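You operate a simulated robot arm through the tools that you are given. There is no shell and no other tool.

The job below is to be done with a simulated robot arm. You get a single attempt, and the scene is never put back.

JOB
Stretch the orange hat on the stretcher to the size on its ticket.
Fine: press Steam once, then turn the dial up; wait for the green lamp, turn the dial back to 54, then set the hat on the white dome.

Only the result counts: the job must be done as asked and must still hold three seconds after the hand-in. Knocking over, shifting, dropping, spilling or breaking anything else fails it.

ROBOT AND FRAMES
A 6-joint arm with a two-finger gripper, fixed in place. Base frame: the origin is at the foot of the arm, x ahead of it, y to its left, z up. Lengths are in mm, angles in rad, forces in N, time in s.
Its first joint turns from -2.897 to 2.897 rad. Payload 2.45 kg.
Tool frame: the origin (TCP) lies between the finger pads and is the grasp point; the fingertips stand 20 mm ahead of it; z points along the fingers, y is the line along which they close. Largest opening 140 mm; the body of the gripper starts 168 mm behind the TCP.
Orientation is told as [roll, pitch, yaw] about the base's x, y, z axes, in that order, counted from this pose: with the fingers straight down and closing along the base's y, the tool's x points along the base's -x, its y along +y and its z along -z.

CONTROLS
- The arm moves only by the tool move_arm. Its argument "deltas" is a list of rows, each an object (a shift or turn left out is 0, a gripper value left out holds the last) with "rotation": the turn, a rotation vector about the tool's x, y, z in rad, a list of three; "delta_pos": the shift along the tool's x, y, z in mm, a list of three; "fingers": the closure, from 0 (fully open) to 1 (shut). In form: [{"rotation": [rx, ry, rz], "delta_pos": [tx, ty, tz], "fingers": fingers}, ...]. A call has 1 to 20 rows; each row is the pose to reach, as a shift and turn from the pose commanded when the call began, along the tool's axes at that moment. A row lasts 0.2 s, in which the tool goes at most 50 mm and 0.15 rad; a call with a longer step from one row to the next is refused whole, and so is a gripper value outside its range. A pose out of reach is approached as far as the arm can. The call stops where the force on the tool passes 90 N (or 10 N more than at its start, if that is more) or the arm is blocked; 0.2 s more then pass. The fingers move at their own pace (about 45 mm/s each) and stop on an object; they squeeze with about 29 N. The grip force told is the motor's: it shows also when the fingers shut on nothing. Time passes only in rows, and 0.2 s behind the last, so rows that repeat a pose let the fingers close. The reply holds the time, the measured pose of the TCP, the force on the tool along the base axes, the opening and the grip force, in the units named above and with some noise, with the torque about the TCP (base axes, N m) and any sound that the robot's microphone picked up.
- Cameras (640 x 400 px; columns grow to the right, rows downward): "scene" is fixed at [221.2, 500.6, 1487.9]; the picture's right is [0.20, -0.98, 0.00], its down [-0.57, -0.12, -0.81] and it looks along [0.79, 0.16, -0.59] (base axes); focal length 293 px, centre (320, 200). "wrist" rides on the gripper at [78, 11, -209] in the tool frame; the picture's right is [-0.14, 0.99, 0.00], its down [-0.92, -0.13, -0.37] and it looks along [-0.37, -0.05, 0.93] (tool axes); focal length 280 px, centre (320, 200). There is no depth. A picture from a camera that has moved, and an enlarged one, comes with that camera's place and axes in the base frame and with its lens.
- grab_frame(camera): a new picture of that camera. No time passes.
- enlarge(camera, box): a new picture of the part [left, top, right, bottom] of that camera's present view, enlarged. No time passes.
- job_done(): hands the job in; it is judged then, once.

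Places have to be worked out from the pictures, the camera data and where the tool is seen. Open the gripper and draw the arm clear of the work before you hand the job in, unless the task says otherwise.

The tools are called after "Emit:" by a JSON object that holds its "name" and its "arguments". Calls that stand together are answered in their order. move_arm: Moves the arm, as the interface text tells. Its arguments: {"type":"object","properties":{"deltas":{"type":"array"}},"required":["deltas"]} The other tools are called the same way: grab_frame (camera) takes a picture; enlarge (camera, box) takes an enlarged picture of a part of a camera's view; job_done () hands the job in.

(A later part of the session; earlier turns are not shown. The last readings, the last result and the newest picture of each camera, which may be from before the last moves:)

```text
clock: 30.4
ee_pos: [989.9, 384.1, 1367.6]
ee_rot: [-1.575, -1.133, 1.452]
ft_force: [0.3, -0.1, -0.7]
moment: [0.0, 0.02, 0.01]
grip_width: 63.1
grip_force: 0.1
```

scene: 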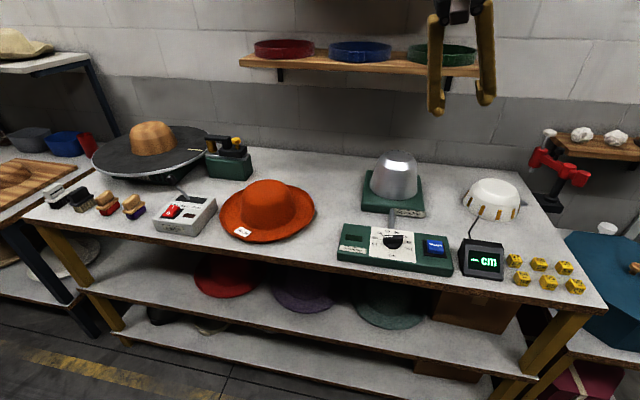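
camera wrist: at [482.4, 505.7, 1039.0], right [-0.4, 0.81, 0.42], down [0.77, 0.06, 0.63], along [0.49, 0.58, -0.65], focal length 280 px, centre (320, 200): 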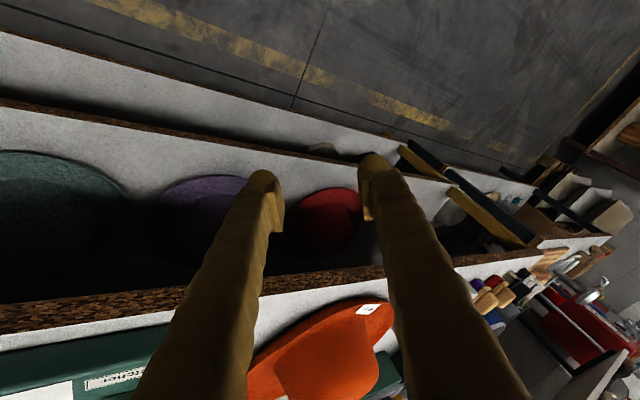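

Emit:
{"name": "move_arm", "arguments": {"deltas": [{"rotation": [-0.044, -0.12, 0]}, {"rotation": [-0.089, -0.24, 0]}, {"rotation": [-0.133, -0.361, 0]}, {"rotation": [-0.178, -0.481, 0]}, {"rotation": [-0.222, -0.601, 0]}]}}

Emit:
{"name": "grab_frame", "arguments": {"camera": "scene"}}

```text
clock: 31.6
ee_pos: [990.8, 383.6, 1367.5]
ee_rot: [-2.301, -0.887, 2.542]
ft_force: [0.0, 0.0, 0.0]
moment: [-0.01, 0.01, -0.01]
grip_width: 62.8
grip_force: 0.1
```

```text
taken
```

scene: 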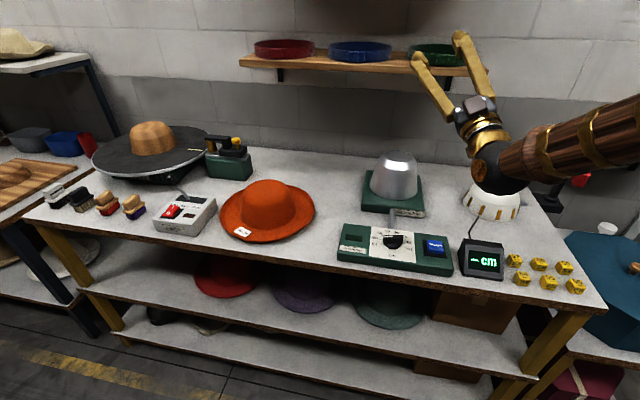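

The tool now points above the forearm axis, in the arm plane. I pitch it straight down through alignment while drawing in.

Emit:
{"name": "move_arm", "arguments": {"deltas": [{"delta_pos": [6, 3, -14], "rotation": [-0.073, 0.12, 0]}, {"delta_pos": [11, 6, -28], "rotation": [-0.145, 0.239, 0]}, {"delta_pos": [17, 9, -41], "rotation": [-0.218, 0.359, 0]}, {"delta_pos": [23, 12, -55], "rotation": [-0.291, 0.478, 0]}, {"delta_pos": [29, 15, -69], "rotation": [-0.364, 0.598, 0]}, {"delta_pos": [34, 18, -83], "rotation": [-0.436, 0.718, 0]}, {"delta_pos": [40, 22, -97], "rotation": [-0.509, 0.837, 0]}, {"delta_pos": [46, 25, -110], "rotation": [-0.582, 0.957, 0]}, {"delta_pos": [52, 28, -124], "rotation": [-0.654, 1.076, 0]}, {"delta_pos": [57, 31, -138], "rotation": [-0.727, 1.196, 0]}]}}

Emit:
{"name": "grab_frame", "arguments": {"camera": "scene"}}

```text
clock: 33.8
ee_pos: [900.6, 346.2, 1252.3]
ee_rot: [-0.343, -0.505, 1.0]
ft_force: [-1.2, -0.1, 0.5]
moment: [0.01, -0.03, 0.03]
grip_width: 62.7
grip_force: 0.1
```

```text
taken
```

scene: 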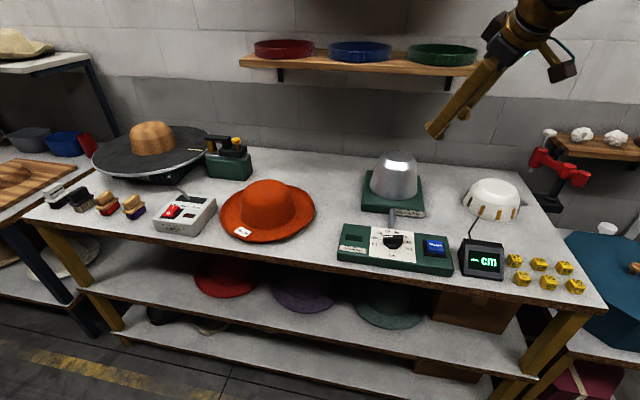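

Emit:
{"name": "move_arm", "arguments": {"deltas": [{"rotation": [-0.069, 0.101, -0.017]}, {"rotation": [-0.137, 0.202, -0.035]}, {"rotation": [-0.206, 0.303, -0.052]}, {"rotation": [-0.274, 0.404, -0.07]}, {"rotation": [-0.343, 0.505, -0.087]}]}}

```text
clock: 35.0
ee_pos: [901.7, 345.4, 1252.6]
ee_rot: [0.005, 0.004, 0.999]
ft_force: [-0.6, 0.0, 1.0]
moment: [0.04, -0.09, -0.02]
grip_width: 63.0
grip_force: 0.2
```

The wrist is back in its original configuration. Now, tool-down at height, I move towards the hat's azimuth and turn the tool so that its closing axis lies in the radial direction.

Emit:
{"name": "move_arm", "arguments": {"deltas": [{"delta_pos": [-20, 33, 0], "rotation": [0, 0, -0.144]}, {"delta_pos": [-41, 66, 0], "rotation": [0, 0, -0.288]}, {"delta_pos": [-61, 100, 0], "rotation": [0, 0, -0.431]}, {"delta_pos": [-82, 133, 0], "rotation": [0, 0, -0.575]}, {"delta_pos": [-102, 166, 0], "rotation": [0, 0, -0.719]}, {"delta_pos": [-123, 199, 0], "rotation": [0, 0, -0.863]}, {"delta_pos": [-143, 232, 0], "rotation": [0, 0, -1.006]}, {"delta_pos": [-164, 266, 0], "rotation": [0, 0, -1.15]}, {"delta_pos": [-184, 299, 0], "rotation": [0, 0, -1.294]}]}}

Emit:
{"name": "grab_frame", "arguments": {"camera": "wrist"}}

```text
clock: 37.0
ee_pos: [748.2, 663.6, 1253.3]
ee_rot: [0.004, -0.004, 2.299]
ft_force: [0.2, -0.6, -0.5]
moment: [0.04, 0.02, 0.01]
grip_width: 62.8
grip_force: 0.0
```

```text
taken
camera wrist: at [792.2, 596.9, 1461.5], right [-0.83, -0.55, 0.0], down [-0.51, 0.77, 0.37], along [-0.21, 0.31, -0.93], focal length 280 px, centre (320, 200)
```

wrist: 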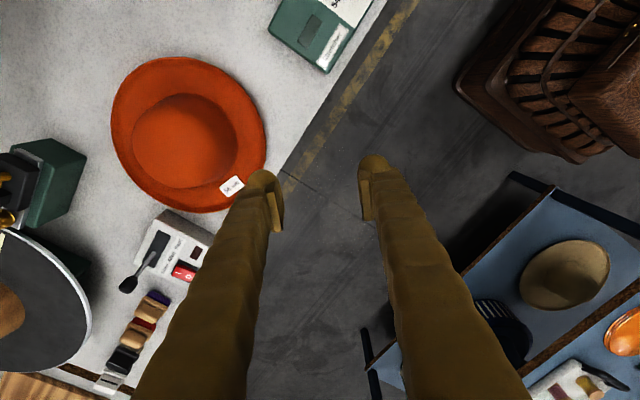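

Corrected for perspective, the hat centre is at about (957, 831), with brim radius ≈160 and edge z≈886. Now I tilt the tool 70° outward while descending to just short of the near brim.

Emit:
{"name": "move_arm", "arguments": {"deltas": [{"delta_pos": [1, -3, 28], "rotation": [0.136, 0, 0]}, {"delta_pos": [2, -7, 56], "rotation": [0.271, 0, 0]}, {"delta_pos": [4, -10, 84], "rotation": [0.407, 0, 0]}, {"delta_pos": [5, -13, 112], "rotation": [0.543, 0, 0]}, {"delta_pos": [6, -17, 140], "rotation": [0.679, 0, 0]}]}}

```text
clock: 38.2
ee_pos: [762.7, 670.6, 1114.2]
ee_rot: [-0.676, -0.005, 2.293]
ft_force: [0.1, 0.0, -0.1]
moment: [0.02, 0.0, -0.02]
grip_width: 63.0
grip_force: 0.1
```

Emit:
{"name": "move_arm", "arguments": {"deltas": [{"delta_pos": [2, 15, 24], "rotation": [0.136, 0, 0]}, {"delta_pos": [3, 30, 49], "rotation": [0.272, 0, 0]}, {"delta_pos": [5, 45, 73], "rotation": [0.408, 0, 0]}, {"delta_pos": [6, 60, 98], "rotation": [0.543, 0, 0]}]}}

Emit:
{"name": "grab_frame", "arguments": {"camera": "wrist"}}

Emit:
{"name": "grab_frame", "arguments": {"camera": "scene"}}

```text
clock: 39.2
ee_pos: [777.2, 674.8, 998.0]
ee_rot: [-1.219, -0.004, 2.295]
ft_force: [-0.4, 0.8, 0.4]
moment: [-0.04, 0.06, 0.01]
grip_width: 62.8
grip_force: 0.1
```

```text
taken
camera wrist: at [678.4, 483.8, 1061.0], right [-0.35, -0.12, -0.93], down [-0.84, 0.49, 0.25], along [0.42, 0.86, -0.27], focal length 280 px, centre (320, 200)
```

wrist: 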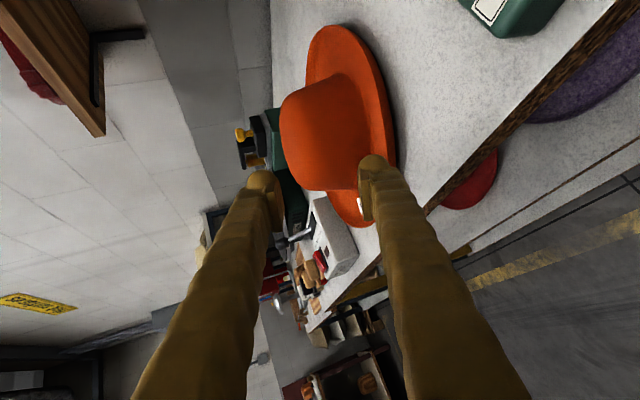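

```text
taken
```

scene: 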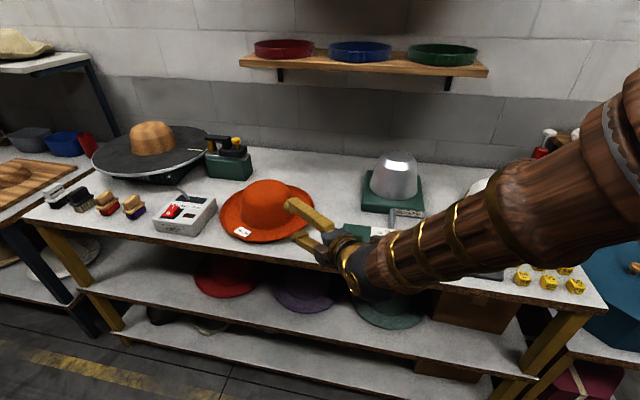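

Good, the pose is fully reached, with the near brim edge just ahead of the fingers. I narrow the opening and descend to just before the brim.

Emit:
{"name": "move_arm", "arguments": {"deltas": [{"delta_pos": [0, 23, 10], "fingers": 0.76}, {"delta_pos": [0, 47, 20]}, {"delta_pos": [0, 70, 30]}, {"delta_pos": [0, 70, 50]}]}}

Emit:
{"name": "grab_frame", "arguments": {"camera": "wrist"}}

Emit:
{"name": "enlarge", "arguments": {"camera": "scene", "box": [215, 170, 395, 270]}}

```text
clock: 40.2
ee_pos: [795.1, 691.6, 914.1]
ee_rot: [-1.219, -0.004, 2.294]
ft_force: [-0.1, 0.1, 0.2]
moment: [0.0, -0.02, 0.02]
grip_width: 33.3
grip_force: 0.1
```

```text
taken
camera wrist: at [697.0, 499.3, 977.0], right [-0.35, -0.12, -0.93], down [-0.84, 0.49, 0.25], along [0.42, 0.86, -0.27], focal length 280 px, centre (320, 200)
```

wrist: 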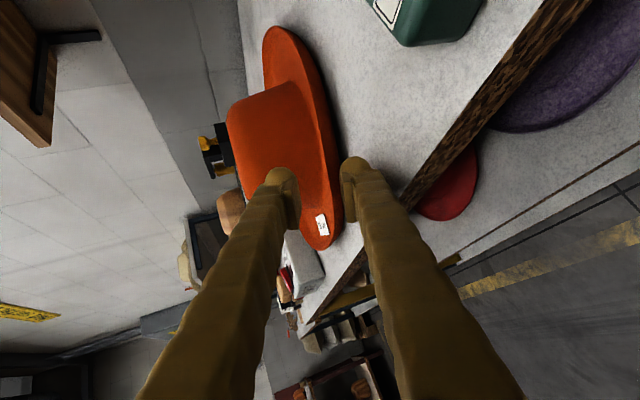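

```text
3.56 times, centred on (305, 220) of scene
camera zoom: at [221.2, 500.6, 1487.9], right [0.2, -0.98, 0.0], down [-0.57, -0.12, -0.81], along [0.79, 0.16, -0.59], focal length 1042 px, centre (373, 129)
```

zoom: 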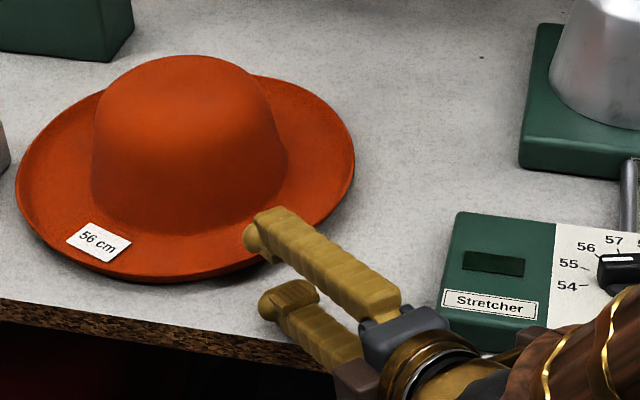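

Emit:
{"name": "enlarge", "arguments": {"camera": "wrist", "box": [240, 120, 400, 240]}}

```text
3.33 times, centred on (320, 180) of wrist
camera zoom: at [697.0, 499.3, 977.0], right [-0.35, -0.12, -0.93], down [-0.84, 0.49, 0.25], along [0.42, 0.86, -0.27], focal length 935 px, centre (320, 267)
```

zoom: 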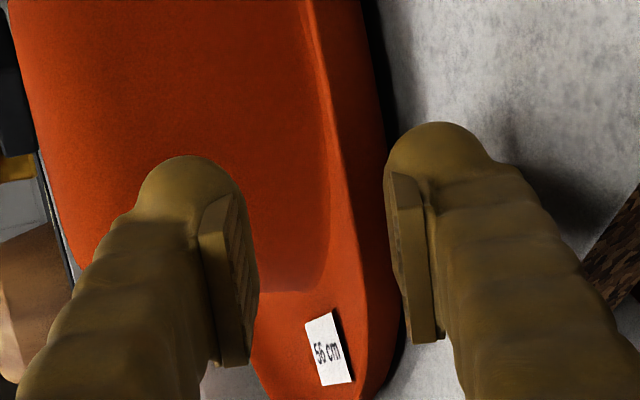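

I advance along the tool axis so the lower finger's tip comes just below the brim edge.

Emit:
{"name": "move_arm", "arguments": {"deltas": [{"delta_pos": [0, 0, 10]}, {"delta_pos": [0, 0, 20]}, {"delta_pos": [0, 0, 30]}]}}

Emit:
{"name": "enlarge", "arguments": {"camera": "wrist", "box": [240, 120, 400, 240]}}

Emit:
{"name": "enlarge", "arguments": {"camera": "scene", "box": [255, 200, 345, 260]}}

```text
clock: 41.0
ee_pos: [816.8, 708.1, 904.5]
ee_rot: [-1.216, -0.003, 2.295]
ft_force: [-0.1, 0.3, -0.8]
moment: [-0.01, 0.03, 0.04]
grip_width: 33.4
grip_force: 0.2
```

```text
3.33 times, centred on (320, 180) of wrist
camera zoom: at [717.9, 516.7, 967.4], right [-0.35, -0.12, -0.93], down [-0.84, 0.49, 0.25], along [0.42, 0.86, -0.27], focal length 935 px, centre (320, 267)
```

zoom: 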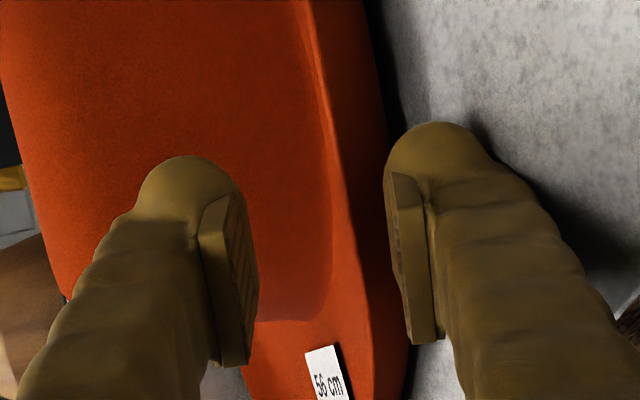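

```text
6.67 times, centred on (300, 230) of scene
camera zoom: at [221.2, 500.6, 1487.9], right [0.2, -0.98, 0.0], down [-0.57, -0.12, -0.81], along [0.79, 0.16, -0.59], focal length 1954 px, centre (453, 0)
```

zoom: 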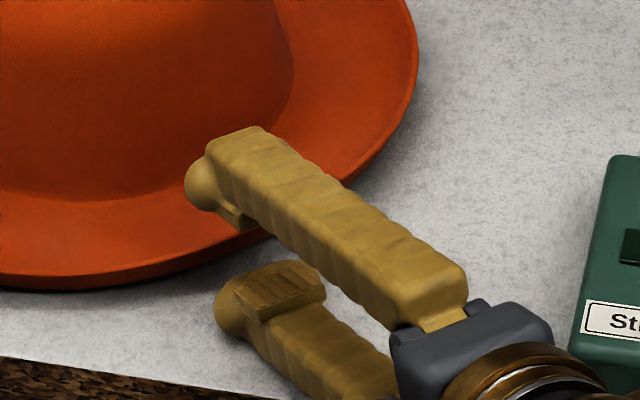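

The brim has an upturned lip roughly 12 mm high, with little room beneath it. I'll retreat a bit and pitch the tool to about 50° down, so I can pinch that lip and draw the hat over the table edge for a deeper grip.

Emit:
{"name": "move_arm", "arguments": {"deltas": [{"delta_pos": [0, -5, -20]}, {"delta_pos": [0, -20, -20], "rotation": [-0.13, 0, 0]}, {"delta_pos": [0, -20, -20], "rotation": [-0.26, 0, 0]}, {"delta_pos": [0, -20, -20], "rotation": [-0.39, 0, 0]}, {"delta_pos": [0, -20, -20], "rotation": [-0.52, 0, 0], "fingers": 0.82}]}}

Emit:
{"name": "grab_frame", "arguments": {"camera": "wrist"}}

Emit:
{"name": "enlarge", "arguments": {"camera": "wrist", "box": [230, 90, 410, 210]}}

Emit:
{"name": "enlarge", "arguments": {"camera": "scene", "box": [245, 190, 345, 255]}}

```text
clock: 42.2
ee_pos: [807.3, 699.5, 929.7]
ee_rot: [-0.696, -0.004, 2.294]
ft_force: [0.6, -0.3, -0.5]
moment: [-0.01, 0.03, 0.0]
grip_width: 25.2
grip_force: 0.1
```

```text
taken
camera wrist: at [751.7, 546.4, 1084.5], right [-0.66, -0.4, -0.63], down [-0.71, 0.6, 0.37], along [0.23, 0.7, -0.68], focal length 280 px, centre (320, 200)
```

wrist: 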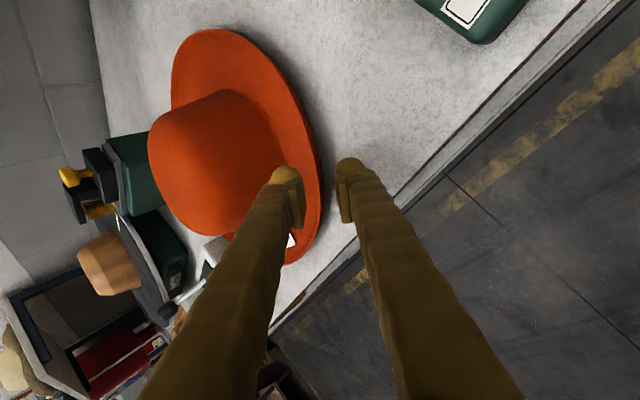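

```text
3.33 times, centred on (320, 150) of wrist
camera zoom: at [751.7, 546.4, 1084.5], right [-0.66, -0.4, -0.63], down [-0.71, 0.6, 0.37], along [0.23, 0.7, -0.68], focal length 935 px, centre (320, 367)
```

zoom: 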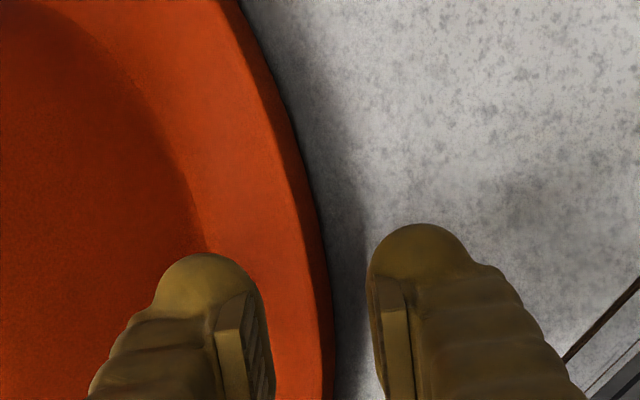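

```text
6.15 times, centred on (295, 222) of scene
camera zoom: at [221.2, 500.6, 1487.9], right [0.2, -0.98, 0.0], down [-0.57, -0.12, -0.81], along [0.79, 0.16, -0.59], focal length 1804 px, centre (474, 62)
```

zoom: 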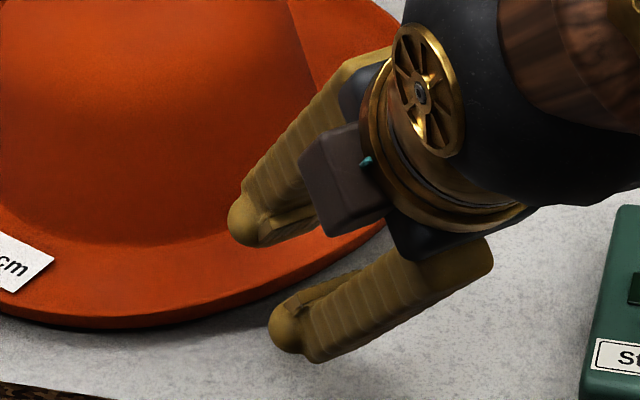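

The rim appears where predicted, centred between the pads. I narrow the opening to 16 mm and advance along the tool axis to straddle the lip.

Emit:
{"name": "move_arm", "arguments": {"deltas": [{"delta_pos": [0, 0, 0], "fingers": 0.886}, {"delta_pos": [0, 0, 10]}, {"delta_pos": [0, 0, 20]}, {"delta_pos": [0, 0, 30]}]}}

Emit:
{"name": "enlarge", "arguments": {"camera": "wrist", "box": [260, 120, 380, 200]}}

Emit:
{"name": "enlarge", "arguments": {"camera": "scene", "box": [255, 200, 335, 252]}}

```text
clock: 43.2
ee_pos: [822.0, 712.0, 907.9]
ee_rot: [-0.696, -0.004, 2.296]
ft_force: [-0.1, -0.9, 0.1]
moment: [0.02, 0.0, 0.0]
grip_width: 15.9
grip_force: 0.0
```

```text
5.00 times, centred on (320, 160) of wrist
camera zoom: at [766.3, 559.1, 1060.6], right [-0.66, -0.4, -0.64], down [-0.71, 0.6, 0.37], along [0.23, 0.7, -0.68], focal length 1402 px, centre (320, 400)
```

zoom: 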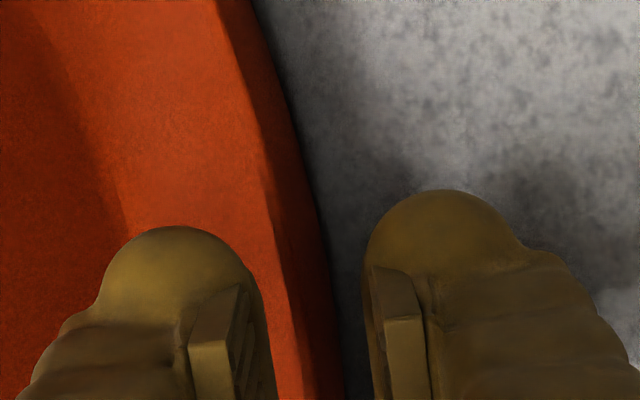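

```text
7.69 times, centred on (295, 226) of scene
camera zoom: at [221.2, 500.6, 1487.9], right [0.2, -0.98, 0.0], down [-0.57, -0.12, -0.81], along [0.79, 0.16, -0.59], focal length 2254 px, centre (512, 0)
```

zoom: 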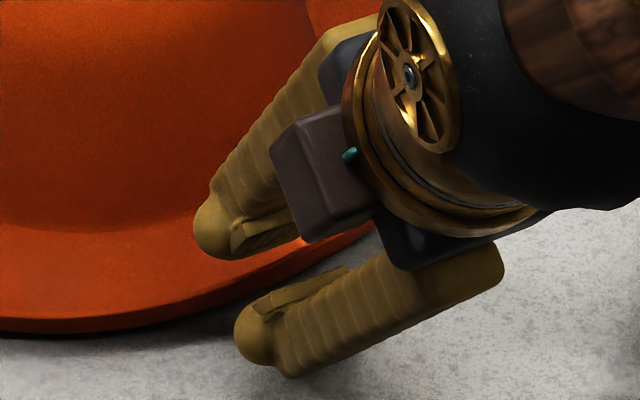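

The lip lies slightly toward the inner pad. I shift 4 mm inward and advance the rest of the way.

Emit:
{"name": "move_arm", "arguments": {"deltas": [{"delta_pos": [0, -4, 0]}, {"delta_pos": [0, -4, 10]}, {"delta_pos": [0, -4, 18]}]}}

Emit:
{"name": "enlarge", "arguments": {"camera": "wrist", "box": [260, 120, 380, 200]}}

Emit:
{"name": "enlarge", "arguments": {"camera": "scene", "box": [255, 200, 335, 252]}}

```text
clock: 44.0
ee_pos: [832.4, 723.4, 894.4]
ee_rot: [-0.698, -0.003, 2.296]
ft_force: [-0.1, 0.2, 0.4]
moment: [-0.02, 0.0, 0.01]
grip_width: 16.1
grip_force: 0.1
```

```text
5.00 times, centred on (320, 160) of wrist
camera zoom: at [777.4, 569.1, 1049.5], right [-0.66, -0.4, -0.64], down [-0.71, 0.6, 0.37], along [0.23, 0.7, -0.68], focal length 1402 px, centre (320, 400)
```

zoom: 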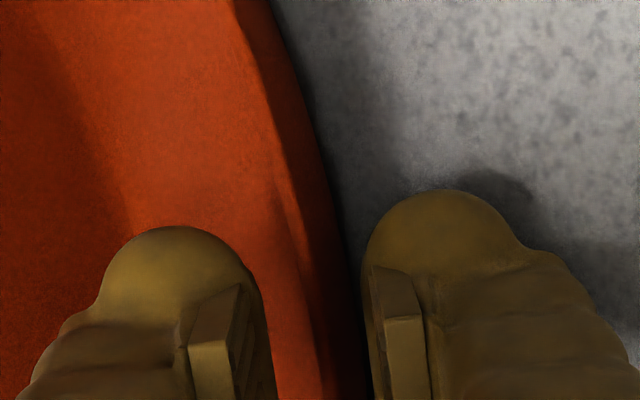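

```text
7.69 times, centred on (295, 226) of scene
camera zoom: at [221.2, 500.6, 1487.9], right [0.2, -0.98, 0.0], down [-0.57, -0.12, -0.81], along [0.79, 0.16, -0.59], focal length 2254 px, centre (512, 0)
```

zoom: 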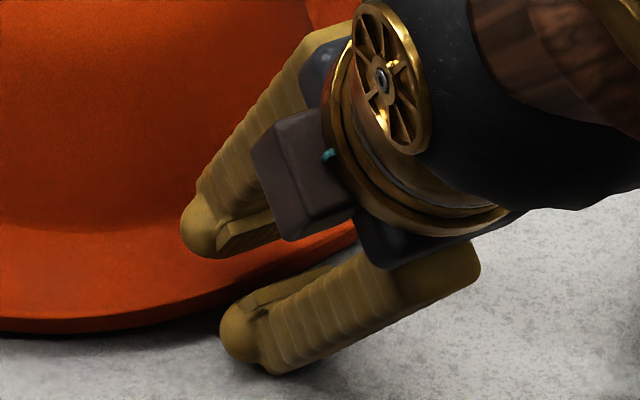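

The lip is now between the pads. I close the fingers to pinch it.

Emit:
{"name": "move_arm", "arguments": {"deltas": [{"fingers": 1.0}, {"fingers": 1.0}, {"fingers": 1.0}]}}

Emit:
{"name": "enlarge", "arguments": {"camera": "wrist", "box": [240, 90, 400, 200]}}

Emit:
{"name": "enlarge", "arguments": {"camera": "scene", "box": [215, 170, 345, 255]}}

```text
clock: 44.8
ee_pos: [832.9, 724.4, 898.8]
ee_rot: [-0.702, -0.004, 2.296]
ft_force: [2.7, 3.7, 24.1]
moment: [0.24, -0.28, 0.02]
grip_width: 6.0
grip_force: 29.6
```

```text
3.64 times, centred on (320, 145) of wrist
camera zoom: at [777.5, 569.3, 1051.4], right [-0.66, -0.4, -0.64], down [-0.71, 0.6, 0.37], along [0.23, 0.7, -0.68], focal length 1020 px, centre (320, 400)
```

zoom: 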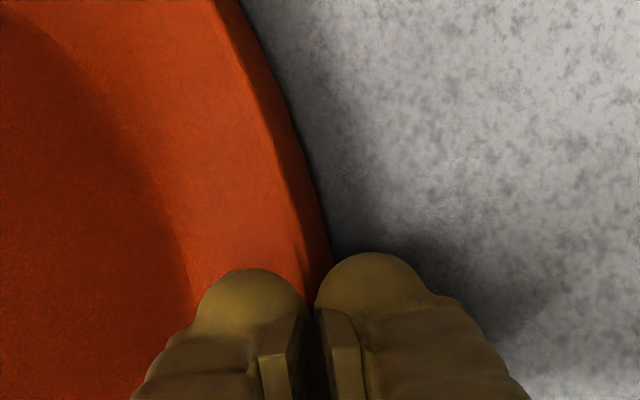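

```text
4.71 times, centred on (280, 212) of scene
camera zoom: at [221.2, 500.6, 1487.9], right [0.2, -0.98, 0.0], down [-0.57, -0.12, -0.81], along [0.79, 0.16, -0.59], focal length 1379 px, centre (508, 141)
```

zoom: 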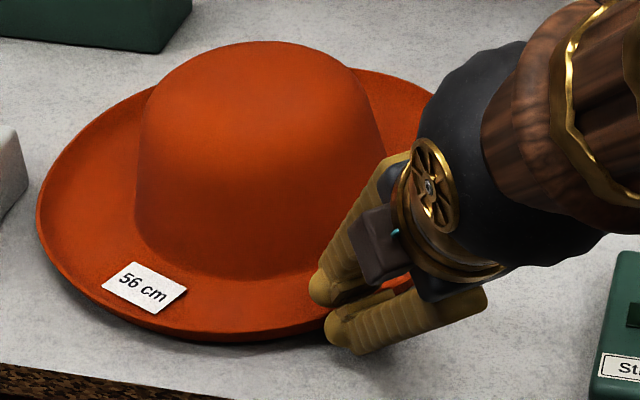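

The lip is gripped (6 mm, 29.6 N). I try a small careful lift to see how well the hat follows.

Emit:
{"name": "move_arm", "arguments": {"deltas": [{"delta_pos": [0, -4, -5]}, {"delta_pos": [0, -9, -11]}, {"delta_pos": [0, -13, -15]}]}}

Emit:
{"name": "grab_frame", "arguments": {"camera": "wrist"}}

Emit:
{"name": "enlarge", "arguments": {"camera": "scene", "box": [215, 170, 345, 255]}}

```text
clock: 45.6
ee_pos: [832.8, 723.5, 913.5]
ee_rot: [-0.695, -0.004, 2.294]
ft_force: [-0.3, 0.6, 0.2]
moment: [-0.05, 0.0, 0.02]
grip_width: 0.0
grip_force: 29.4
```

```text
taken
camera wrist: at [777.2, 569.5, 1068.0], right [-0.66, -0.4, -0.63], down [-0.71, 0.6, 0.37], along [0.23, 0.7, -0.68], focal length 280 px, centre (320, 200)
```

wrist: 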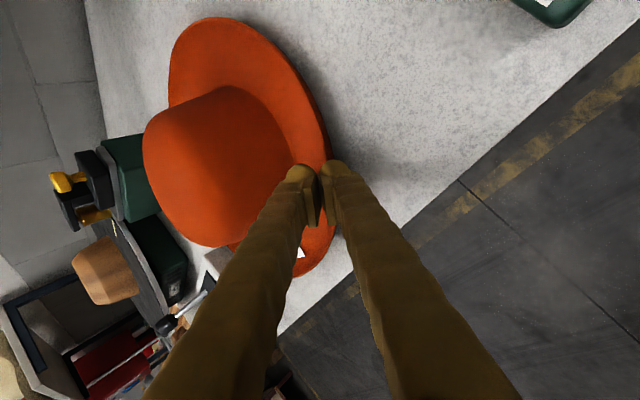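

```text
4.71 times, centred on (280, 212) of scene
camera zoom: at [221.2, 500.6, 1487.9], right [0.2, -0.98, 0.0], down [-0.57, -0.12, -0.81], along [0.79, 0.16, -0.59], focal length 1379 px, centre (508, 141)
```

zoom: 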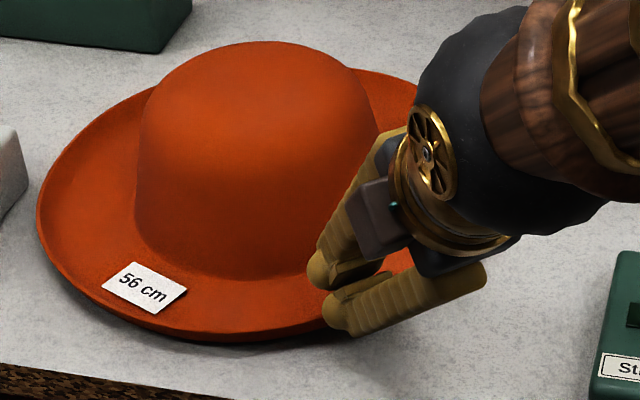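

The pinch slipped off the low lip, and the hat hasn't moved. I'll hook the closed fingertips inside the lip and draw the hat toward the table edge, starting by setting the tip gently on the brim inside the lip.

Emit:
{"name": "move_arm", "arguments": {"deltas": [{"delta_pos": [0, -18.8, 11.8], "fingers": 1.0}, {"delta_pos": [0, -14, 17]}, {"delta_pos": [0, -11.5, 20.5]}]}}

Emit:
{"name": "enlarge", "arguments": {"camera": "wrist", "box": [240, 90, 400, 200]}}

Emit:
{"name": "enlarge", "arguments": {"camera": "scene", "box": [215, 170, 345, 255]}}

```text
clock: 46.4
ee_pos: [849.9, 739.8, 911.3]
ee_rot: [-0.701, -0.004, 2.295]
ft_force: [-7.4, -7.8, 35.3]
moment: [-0.53, 0.46, 0.02]
grip_width: 0.0
grip_force: 28.8
```

```text
3.64 times, centred on (320, 145) of wrist
camera zoom: at [794.4, 584.5, 1064.2], right [-0.66, -0.4, -0.64], down [-0.71, 0.6, 0.37], along [0.24, 0.7, -0.68], focal length 1020 px, centre (320, 400)
```

zoom: 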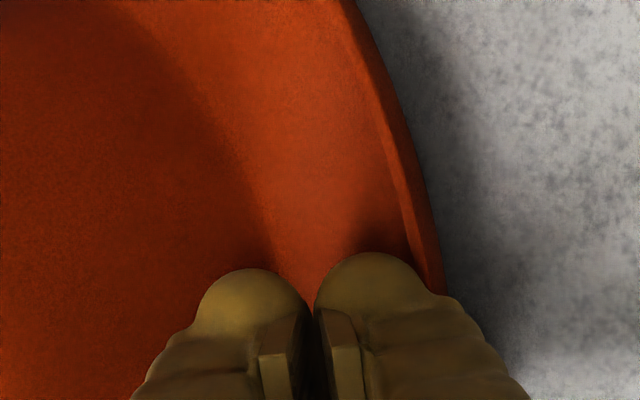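

```text
4.71 times, centred on (280, 212) of scene
camera zoom: at [221.2, 500.6, 1487.9], right [0.2, -0.98, 0.0], down [-0.57, -0.12, -0.81], along [0.79, 0.16, -0.59], focal length 1379 px, centre (508, 141)
```

zoom: 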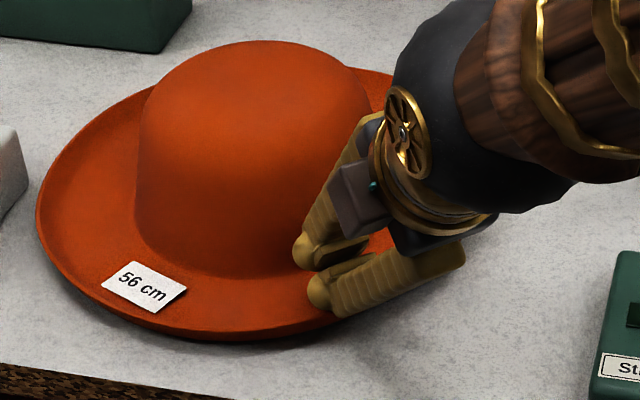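

The closed fingertips rest on the brim inside the lip, pressing with about 35 N. I ease the pressure and draw the hat in −x a little to test.

Emit:
{"name": "move_arm", "arguments": {"deltas": [{"delta_pos": [0, -2.2, -2.5]}, {"delta_pos": [-6.6, 3.5, -7.3]}, {"delta_pos": [-13.2, 9.2, -12.1]}, {"delta_pos": [-19.9, 15, -17]}]}}

Emit:
{"name": "grab_frame", "arguments": {"camera": "wrist"}}

Emit:
{"name": "enlarge", "arguments": {"camera": "scene", "box": [205, 170, 345, 260]}}

```text
clock: 47.4
ee_pos: [817.7, 737.3, 912.1]
ee_rot: [-0.698, -0.002, 2.294]
ft_force: [4.4, -0.8, 18.0]
moment: [-0.21, -0.02, 0.07]
grip_width: 0.1
grip_force: 29.3
```

```text
taken
camera wrist: at [763.3, 583.6, 1065.2], right [-0.66, -0.4, -0.64], down [-0.71, 0.6, 0.37], along [0.23, 0.7, -0.68], focal length 280 px, centre (320, 200)
```

wrist: 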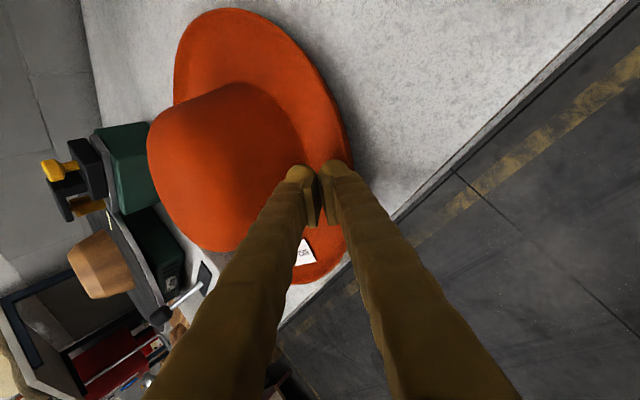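

```text
4.44 times, centred on (275, 215) of scene
camera zoom: at [221.2, 500.6, 1487.9], right [0.2, -0.98, 0.0], down [-0.57, -0.12, -0.81], along [0.79, 0.16, -0.59], focal length 1303 px, centre (520, 133)
```

zoom: 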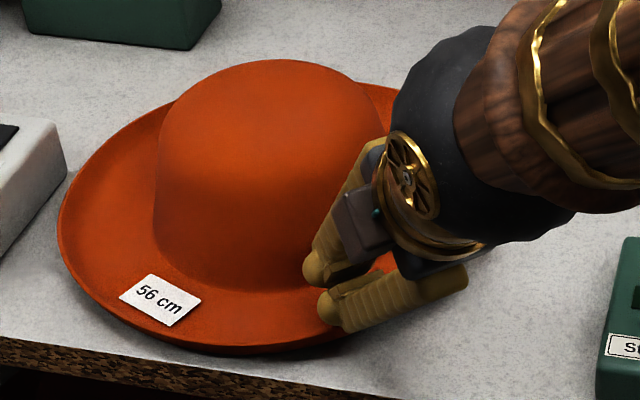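

The hat follows the fingers. I continue drawing it 80 mm further toward the edge.

Emit:
{"name": "move_arm", "arguments": {"deltas": [{"delta_pos": [-6.6, 5.7, -4.8]}, {"delta_pos": [-13.2, 11.5, -9.7]}, {"delta_pos": [-19.9, 17.2, -14.5]}, {"delta_pos": [-26.5, 22.9, -19.3]}, {"delta_pos": [-33.1, 28.7, -24.1]}, {"delta_pos": [-39.7, 34.4, -29]}, {"delta_pos": [-46.4, 40.1, -33.8]}, {"delta_pos": [-53, 45.8, -38.6]}]}}

Emit:
{"name": "grab_frame", "arguments": {"camera": "wrist"}}

Emit:
{"name": "enlarge", "arguments": {"camera": "scene", "box": [195, 170, 355, 270]}}

```text
clock: 49.2
ee_pos: [741.1, 737.6, 910.7]
ee_rot: [-0.696, -0.001, 2.296]
ft_force: [1.2, -0.7, 4.0]
moment: [-0.08, -0.1, 0.03]
grip_width: 0.2
grip_force: 29.2
```

```text
taken
camera wrist: at [684.8, 584.1, 1064.4], right [-0.66, -0.4, -0.63], down [-0.71, 0.6, 0.37], along [0.23, 0.7, -0.68], focal length 280 px, centre (320, 200)
```

wrist: 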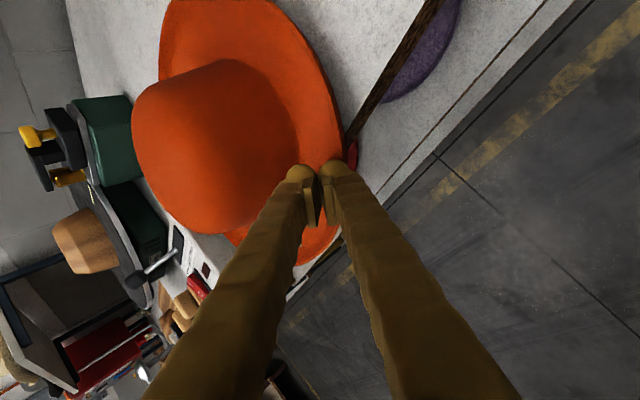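

```text
4.00 times, centred on (275, 220) of scene
camera zoom: at [221.2, 500.6, 1487.9], right [0.2, -0.98, 0.0], down [-0.57, -0.12, -0.81], along [0.79, 0.16, -0.59], focal length 1172 px, centre (500, 120)
```

zoom: 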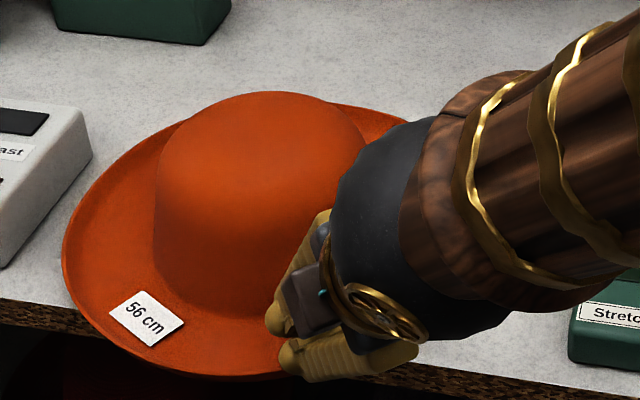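

The brim now overhangs the table edge. I lift off the hat and look at it from above.

Emit:
{"name": "move_arm", "arguments": {"deltas": [{"delta_pos": [0, -26, -31]}, {"delta_pos": [0, -52, -62]}, {"delta_pos": [0, -68, -92]}, {"delta_pos": [0, -75, -122]}, {"delta_pos": [0, -75, -150]}]}}

Emit:
{"name": "grab_frame", "arguments": {"camera": "wrist"}}

Emit:
{"name": "enlarge", "arguments": {"camera": "scene", "box": [195, 170, 355, 270]}}

```text
clock: 50.4
ee_pos: [709.9, 711.1, 1074.0]
ee_rot: [-0.695, -0.004, 2.295]
ft_force: [0.0, 0.8, 0.6]
moment: [0.04, -0.02, 0.0]
grip_width: 0.0
grip_force: 29.5
```

```text
taken
camera wrist: at [654.4, 557.6, 1227.7], right [-0.66, -0.4, -0.64], down [-0.71, 0.6, 0.37], along [0.23, 0.7, -0.68], focal length 280 px, centre (320, 200)
```

wrist: 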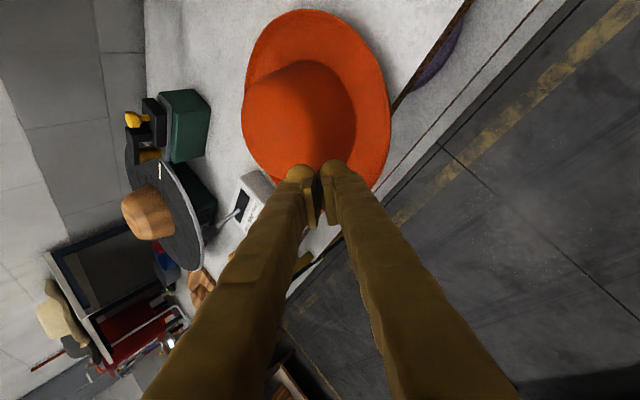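

```text
4.00 times, centred on (275, 220) of scene
camera zoom: at [221.2, 500.6, 1487.9], right [0.2, -0.98, 0.0], down [-0.57, -0.12, -0.81], along [0.79, 0.16, -0.59], focal length 1172 px, centre (500, 120)
```

zoom: 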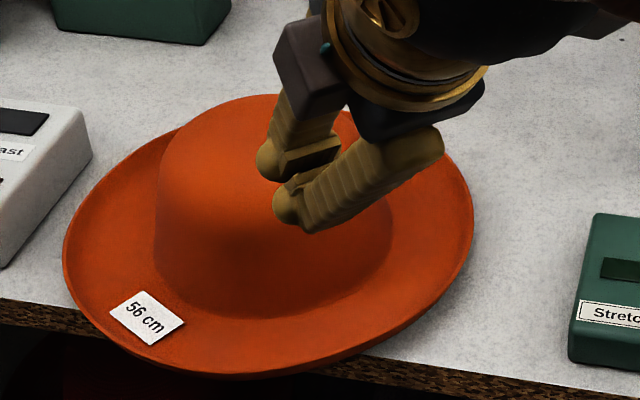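

The hat centre is now about (880, 824) with ≈37 mm overhang. I hook the lip again and draw it another ~38 mm so the near side has ample overhang.

Emit:
{"name": "move_arm", "arguments": {"deltas": [{"delta_pos": [0, 0, 28]}, {"delta_pos": [0, 7, 58]}, {"delta_pos": [0, 23, 88]}, {"delta_pos": [0, 45, 115]}, {"delta_pos": [0, 60, 134]}, {"delta_pos": [0, 75.5, 151]}, {"delta_pos": [-6.6, 81.2, 146]}, {"delta_pos": [-13.2, 87, 141.5]}, {"delta_pos": [-19.9, 92.7, 136.5]}, {"delta_pos": [-25.2, 97.3, 132.7]}]}}

Emit:
{"name": "enlarge", "arguments": {"camera": "scene", "box": [195, 170, 355, 270]}}

```text
clock: 52.6
ee_pos: [702.1, 738.5, 910.3]
ee_rot: [-0.695, -0.002, 2.296]
ft_force: [-0.3, -0.6, -0.1]
moment: [0.01, 0.01, 0.02]
grip_width: 0.0
grip_force: 29.3
```

```text
4.00 times, centred on (275, 220) of scene
camera zoom: at [221.2, 500.6, 1487.9], right [0.2, -0.98, 0.0], down [-0.57, -0.12, -0.81], along [0.79, 0.16, -0.59], focal length 1172 px, centre (500, 120)
```

zoom: 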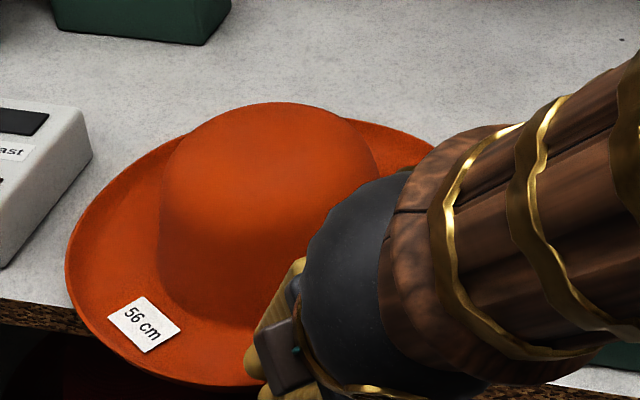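

Forces dropped to zero, so the fingers slid off the lip. I lift away and look again.

Emit:
{"name": "move_arm", "arguments": {"deltas": [{"delta_pos": [0, -20, -31]}, {"delta_pos": [0, -40, -62]}, {"delta_pos": [0, -60, -92]}, {"delta_pos": [0, -75, -122]}, {"delta_pos": [0, -80, -160]}, {"delta_pos": [0, -80, -200]}]}}

Emit:
{"name": "grab_frame", "arguments": {"camera": "wrist"}}

Emit:
{"name": "enlarge", "arguments": {"camera": "scene", "box": [195, 170, 355, 270]}}

```text
clock: 54.0
ee_pos: [652.1, 691.5, 1115.2]
ee_rot: [-0.698, -0.004, 2.296]
ft_force: [-0.4, 0.9, -0.6]
moment: [0.01, -0.05, 0.01]
grip_width: 0.2
grip_force: 28.8
```

```text
taken
camera wrist: at [595.9, 539.3, 1268.2], right [-0.66, -0.4, -0.63], down [-0.71, 0.6, 0.37], along [0.23, 0.7, -0.68], focal length 280 px, centre (320, 200)
```

wrist: 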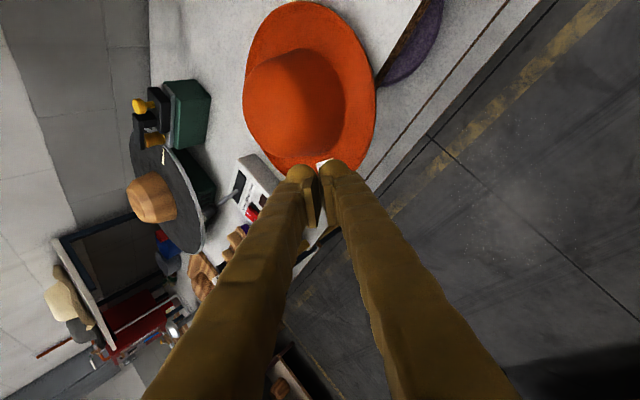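

```text
4.00 times, centred on (275, 220) of scene
camera zoom: at [221.2, 500.6, 1487.9], right [0.2, -0.98, 0.0], down [-0.57, -0.12, -0.81], along [0.79, 0.16, -0.59], focal length 1172 px, centre (500, 120)
```

zoom: 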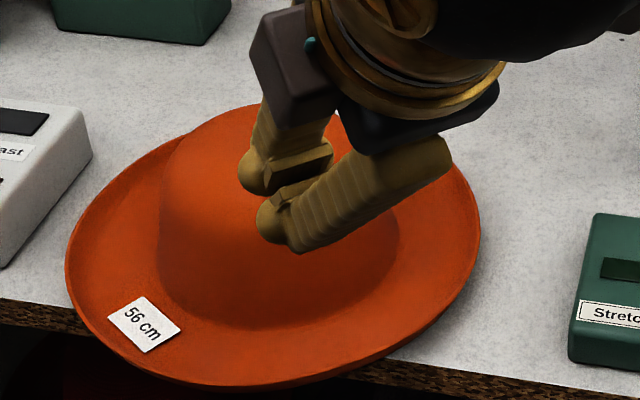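

The hat centre is about (868, 815) with ~43 mm overhang. I reorient the tool to point nearly along +x (az 15°, 15° down) in front of the overhanging brim, with the fingers open ~50 mm vertically.

Emit:
{"name": "move_arm", "arguments": {"deltas": [{"delta_pos": [-8, 17, 33], "rotation": [0.1, 0.066, 0.042], "fingers": 0.64}, {"delta_pos": [-16, 35, 66], "rotation": [0.2, 0.132, 0.084]}, {"delta_pos": [-24, 52, 98], "rotation": [0.3, 0.198, 0.126]}, {"delta_pos": [-32, 70, 131], "rotation": [0.4, 0.265, 0.168]}, {"delta_pos": [-40, 87, 164], "rotation": [0.5, 0.331, 0.211]}, {"delta_pos": [-47.5, 104.4, 196.9], "rotation": [0.6, 0.397, 0.253]}]}}

Emit:
{"name": "grab_frame", "arguments": {"camera": "wrist"}}

Emit:
{"name": "enlarge", "arguments": {"camera": "scene", "box": [195, 170, 355, 290]}}

```text
clock: 55.4
ee_pos: [655.7, 762.6, 897.9]
ee_rot: [-1.309, -0.005, 1.834]
ft_force: [-0.2, -0.9, -0.3]
moment: [-0.05, 0.04, 0.0]
grip_width: 50.5
grip_force: 0.1
```

```text
taken
camera wrist: at [477.9, 632.5, 941.7], right [-0.28, 0.07, -0.96], down [-0.55, 0.81, 0.22], along [0.79, 0.59, -0.19], focal length 280 px, centre (320, 200)
```

wrist: 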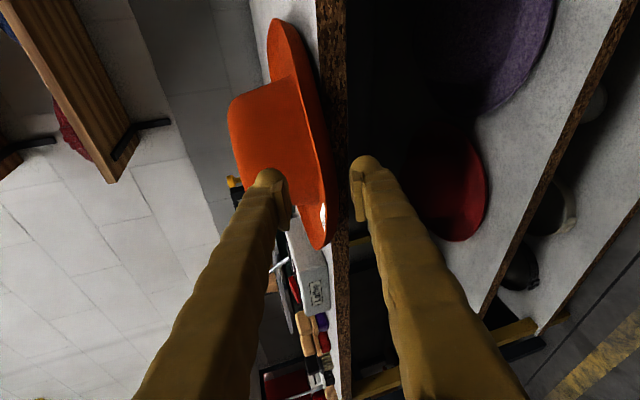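

```text
3.33 times, centred on (275, 230) of scene
camera zoom: at [221.2, 500.6, 1487.9], right [0.2, -0.98, 0.0], down [-0.57, -0.12, -0.81], along [0.79, 0.16, -0.59], focal length 977 px, centre (470, 100)
```

zoom: 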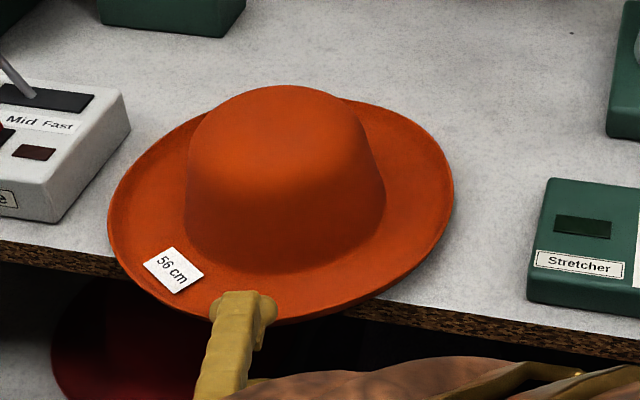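

Emit:
{"name": "enlarge", "arguments": {"camera": "wrist", "box": [230, 60, 410, 260]}}

```text
2.00 times, centred on (320, 160) of wrist
camera zoom: at [477.9, 632.5, 941.7], right [-0.28, 0.07, -0.96], down [-0.55, 0.81, 0.22], along [0.79, 0.59, -0.19], focal length 561 px, centre (320, 280)
```

zoom: 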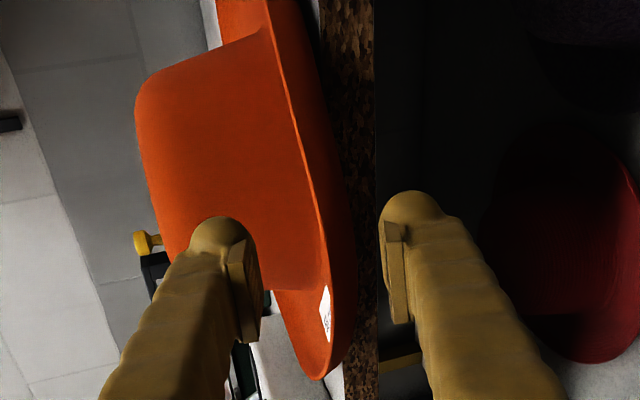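

The overhanging brim lies centred between the upper and lower fingers. I advance along the tool axis so the pads overlap the brim by about 24 mm.

Emit:
{"name": "move_arm", "arguments": {"deltas": [{"delta_pos": [0, 1, 15]}, {"delta_pos": [0, 1, 30]}, {"delta_pos": [0, 1, 45]}, {"delta_pos": [0, 1, 55]}, {"delta_pos": [0, 1, 64]}]}}

Emit:
{"name": "enlarge", "arguments": {"camera": "wrist", "box": [230, 60, 410, 260]}}

Emit:
{"name": "enlarge", "arguments": {"camera": "scene", "box": [205, 190, 335, 280]}}

```text
clock: 56.6
ee_pos: [713.7, 776.1, 879.3]
ee_rot: [-1.306, -0.003, 1.831]
ft_force: [1.3, 0.8, -1.0]
moment: [0.02, -0.02, 0.03]
grip_width: 50.5
grip_force: 0.0
```

```text
2.00 times, centred on (320, 160) of wrist
camera zoom: at [535.9, 647.7, 923.4], right [-0.29, 0.07, -0.96], down [-0.55, 0.81, 0.22], along [0.79, 0.59, -0.19], focal length 561 px, centre (320, 280)
```

zoom: 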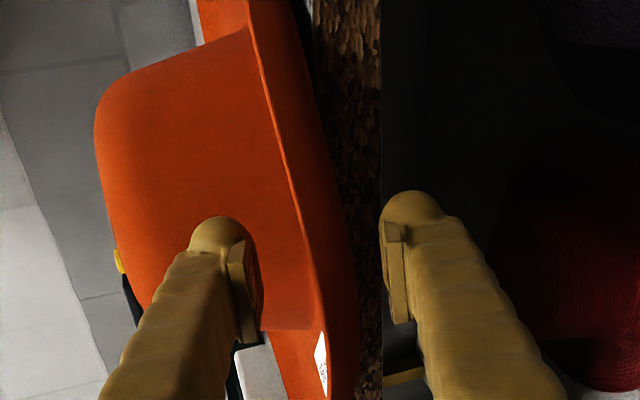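

```text
4.44 times, centred on (270, 235) of scene
camera zoom: at [221.2, 500.6, 1487.9], right [0.2, -0.98, 0.0], down [-0.57, -0.12, -0.81], along [0.79, 0.16, -0.59], focal length 1303 px, centre (542, 44)
```

zoom: 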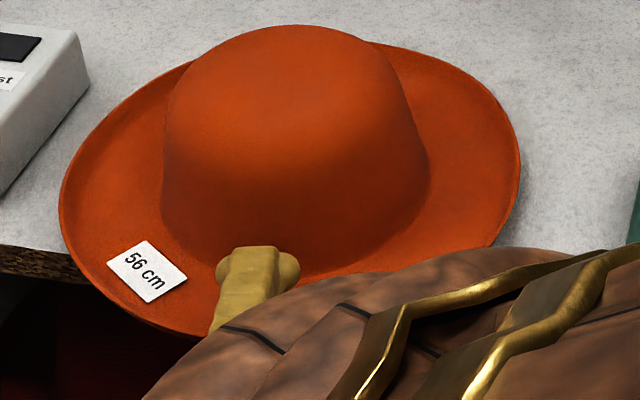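

The pads overlap the rim. I advance 6 mm more and close.

Emit:
{"name": "move_arm", "arguments": {"deltas": [{"delta_pos": [0, 0, 6]}, {"delta_pos": [0, 0, 6], "fingers": 1.0}, {"delta_pos": [0, 0, 6]}, {"delta_pos": [0, 0, 6]}, {"delta_pos": [0, 0, 6]}, {"delta_pos": [0, 0, 6]}]}}

Emit:
{"name": "enlarge", "arguments": {"camera": "wrist", "box": [230, 60, 410, 260]}}

Emit:
{"name": "enlarge", "arguments": {"camera": "scene", "box": [205, 190, 335, 280]}}

```text
clock: 58.0
ee_pos: [720.2, 778.0, 878.7]
ee_rot: [-1.307, -0.004, 1.831]
ft_force: [0.4, 0.7, 0.3]
moment: [0.13, -0.05, -0.01]
grip_width: 25.4
grip_force: 29.2
```

```text
2.00 times, centred on (320, 160) of wrist
camera zoom: at [541.1, 649.1, 922.7], right [-0.29, 0.07, -0.96], down [-0.55, 0.81, 0.22], along [0.79, 0.59, -0.19], focal length 561 px, centre (320, 280)
```

zoom: 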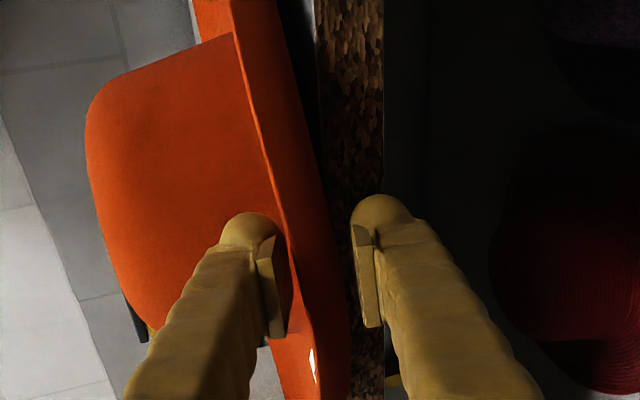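

```text
4.44 times, centred on (270, 235) of scene
camera zoom: at [221.2, 500.6, 1487.9], right [0.2, -0.98, 0.0], down [-0.57, -0.12, -0.81], along [0.79, 0.16, -0.59], focal length 1303 px, centre (542, 44)
```

zoom: 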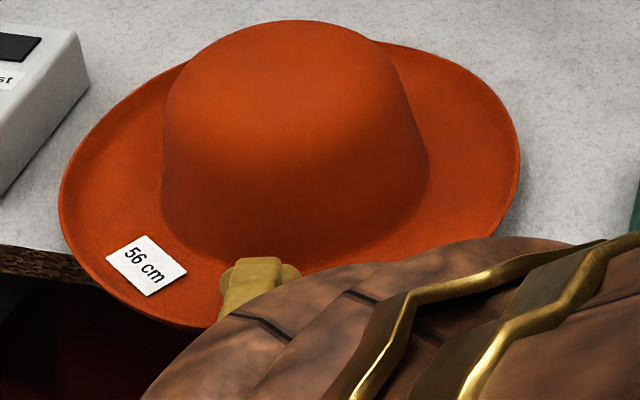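

The fingers stopped at 25 mm with full grip force and no outside force, so they hold the brim. I do a small test lift.

Emit:
{"name": "move_arm", "arguments": {"deltas": [{"delta_pos": [0, -5, -1.3]}, {"delta_pos": [0, -10, -2.7]}, {"delta_pos": [0, -15, -4]}, {"delta_pos": [0, -20, -5.4]}]}}

Emit:
{"name": "grab_frame", "arguments": {"camera": "wrist"}}

Emit:
{"name": "enlarge", "arguments": {"camera": "scene", "box": [195, 160, 355, 280]}}

```text
clock: 59.0
ee_pos: [720.8, 777.9, 899.0]
ee_rot: [-1.304, -0.003, 1.832]
ft_force: [-0.1, -0.3, -1.8]
moment: [-0.03, 0.18, -0.01]
grip_width: 25.5
grip_force: 29.1
```

```text
taken
camera wrist: at [541.5, 649.0, 943.6], right [-0.29, 0.07, -0.96], down [-0.55, 0.81, 0.22], along [0.79, 0.59, -0.19], focal length 280 px, centre (320, 200)
```

wrist: 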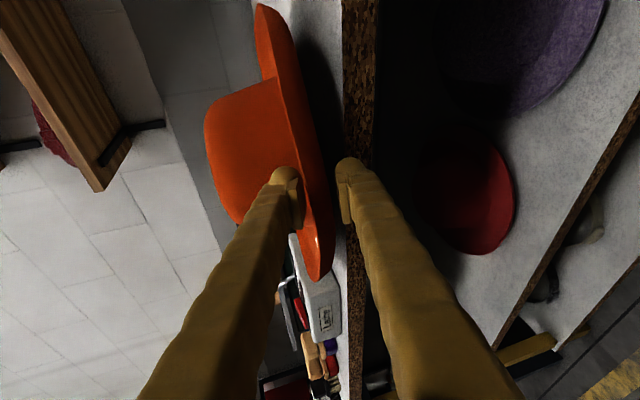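

```text
3.33 times, centred on (275, 220) of scene
camera zoom: at [221.2, 500.6, 1487.9], right [0.2, -0.98, 0.0], down [-0.57, -0.12, -0.81], along [0.79, 0.16, -0.59], focal length 977 px, centre (470, 133)
```

zoom: 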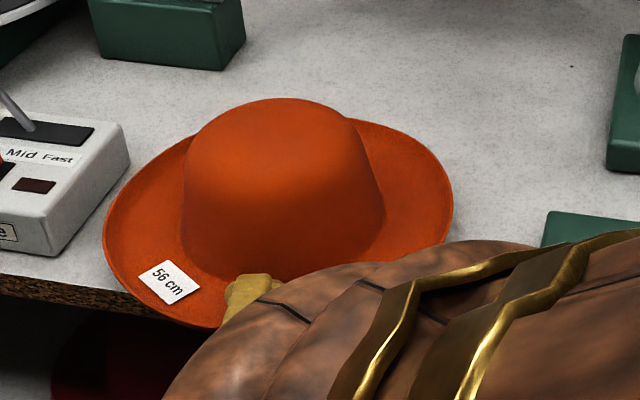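

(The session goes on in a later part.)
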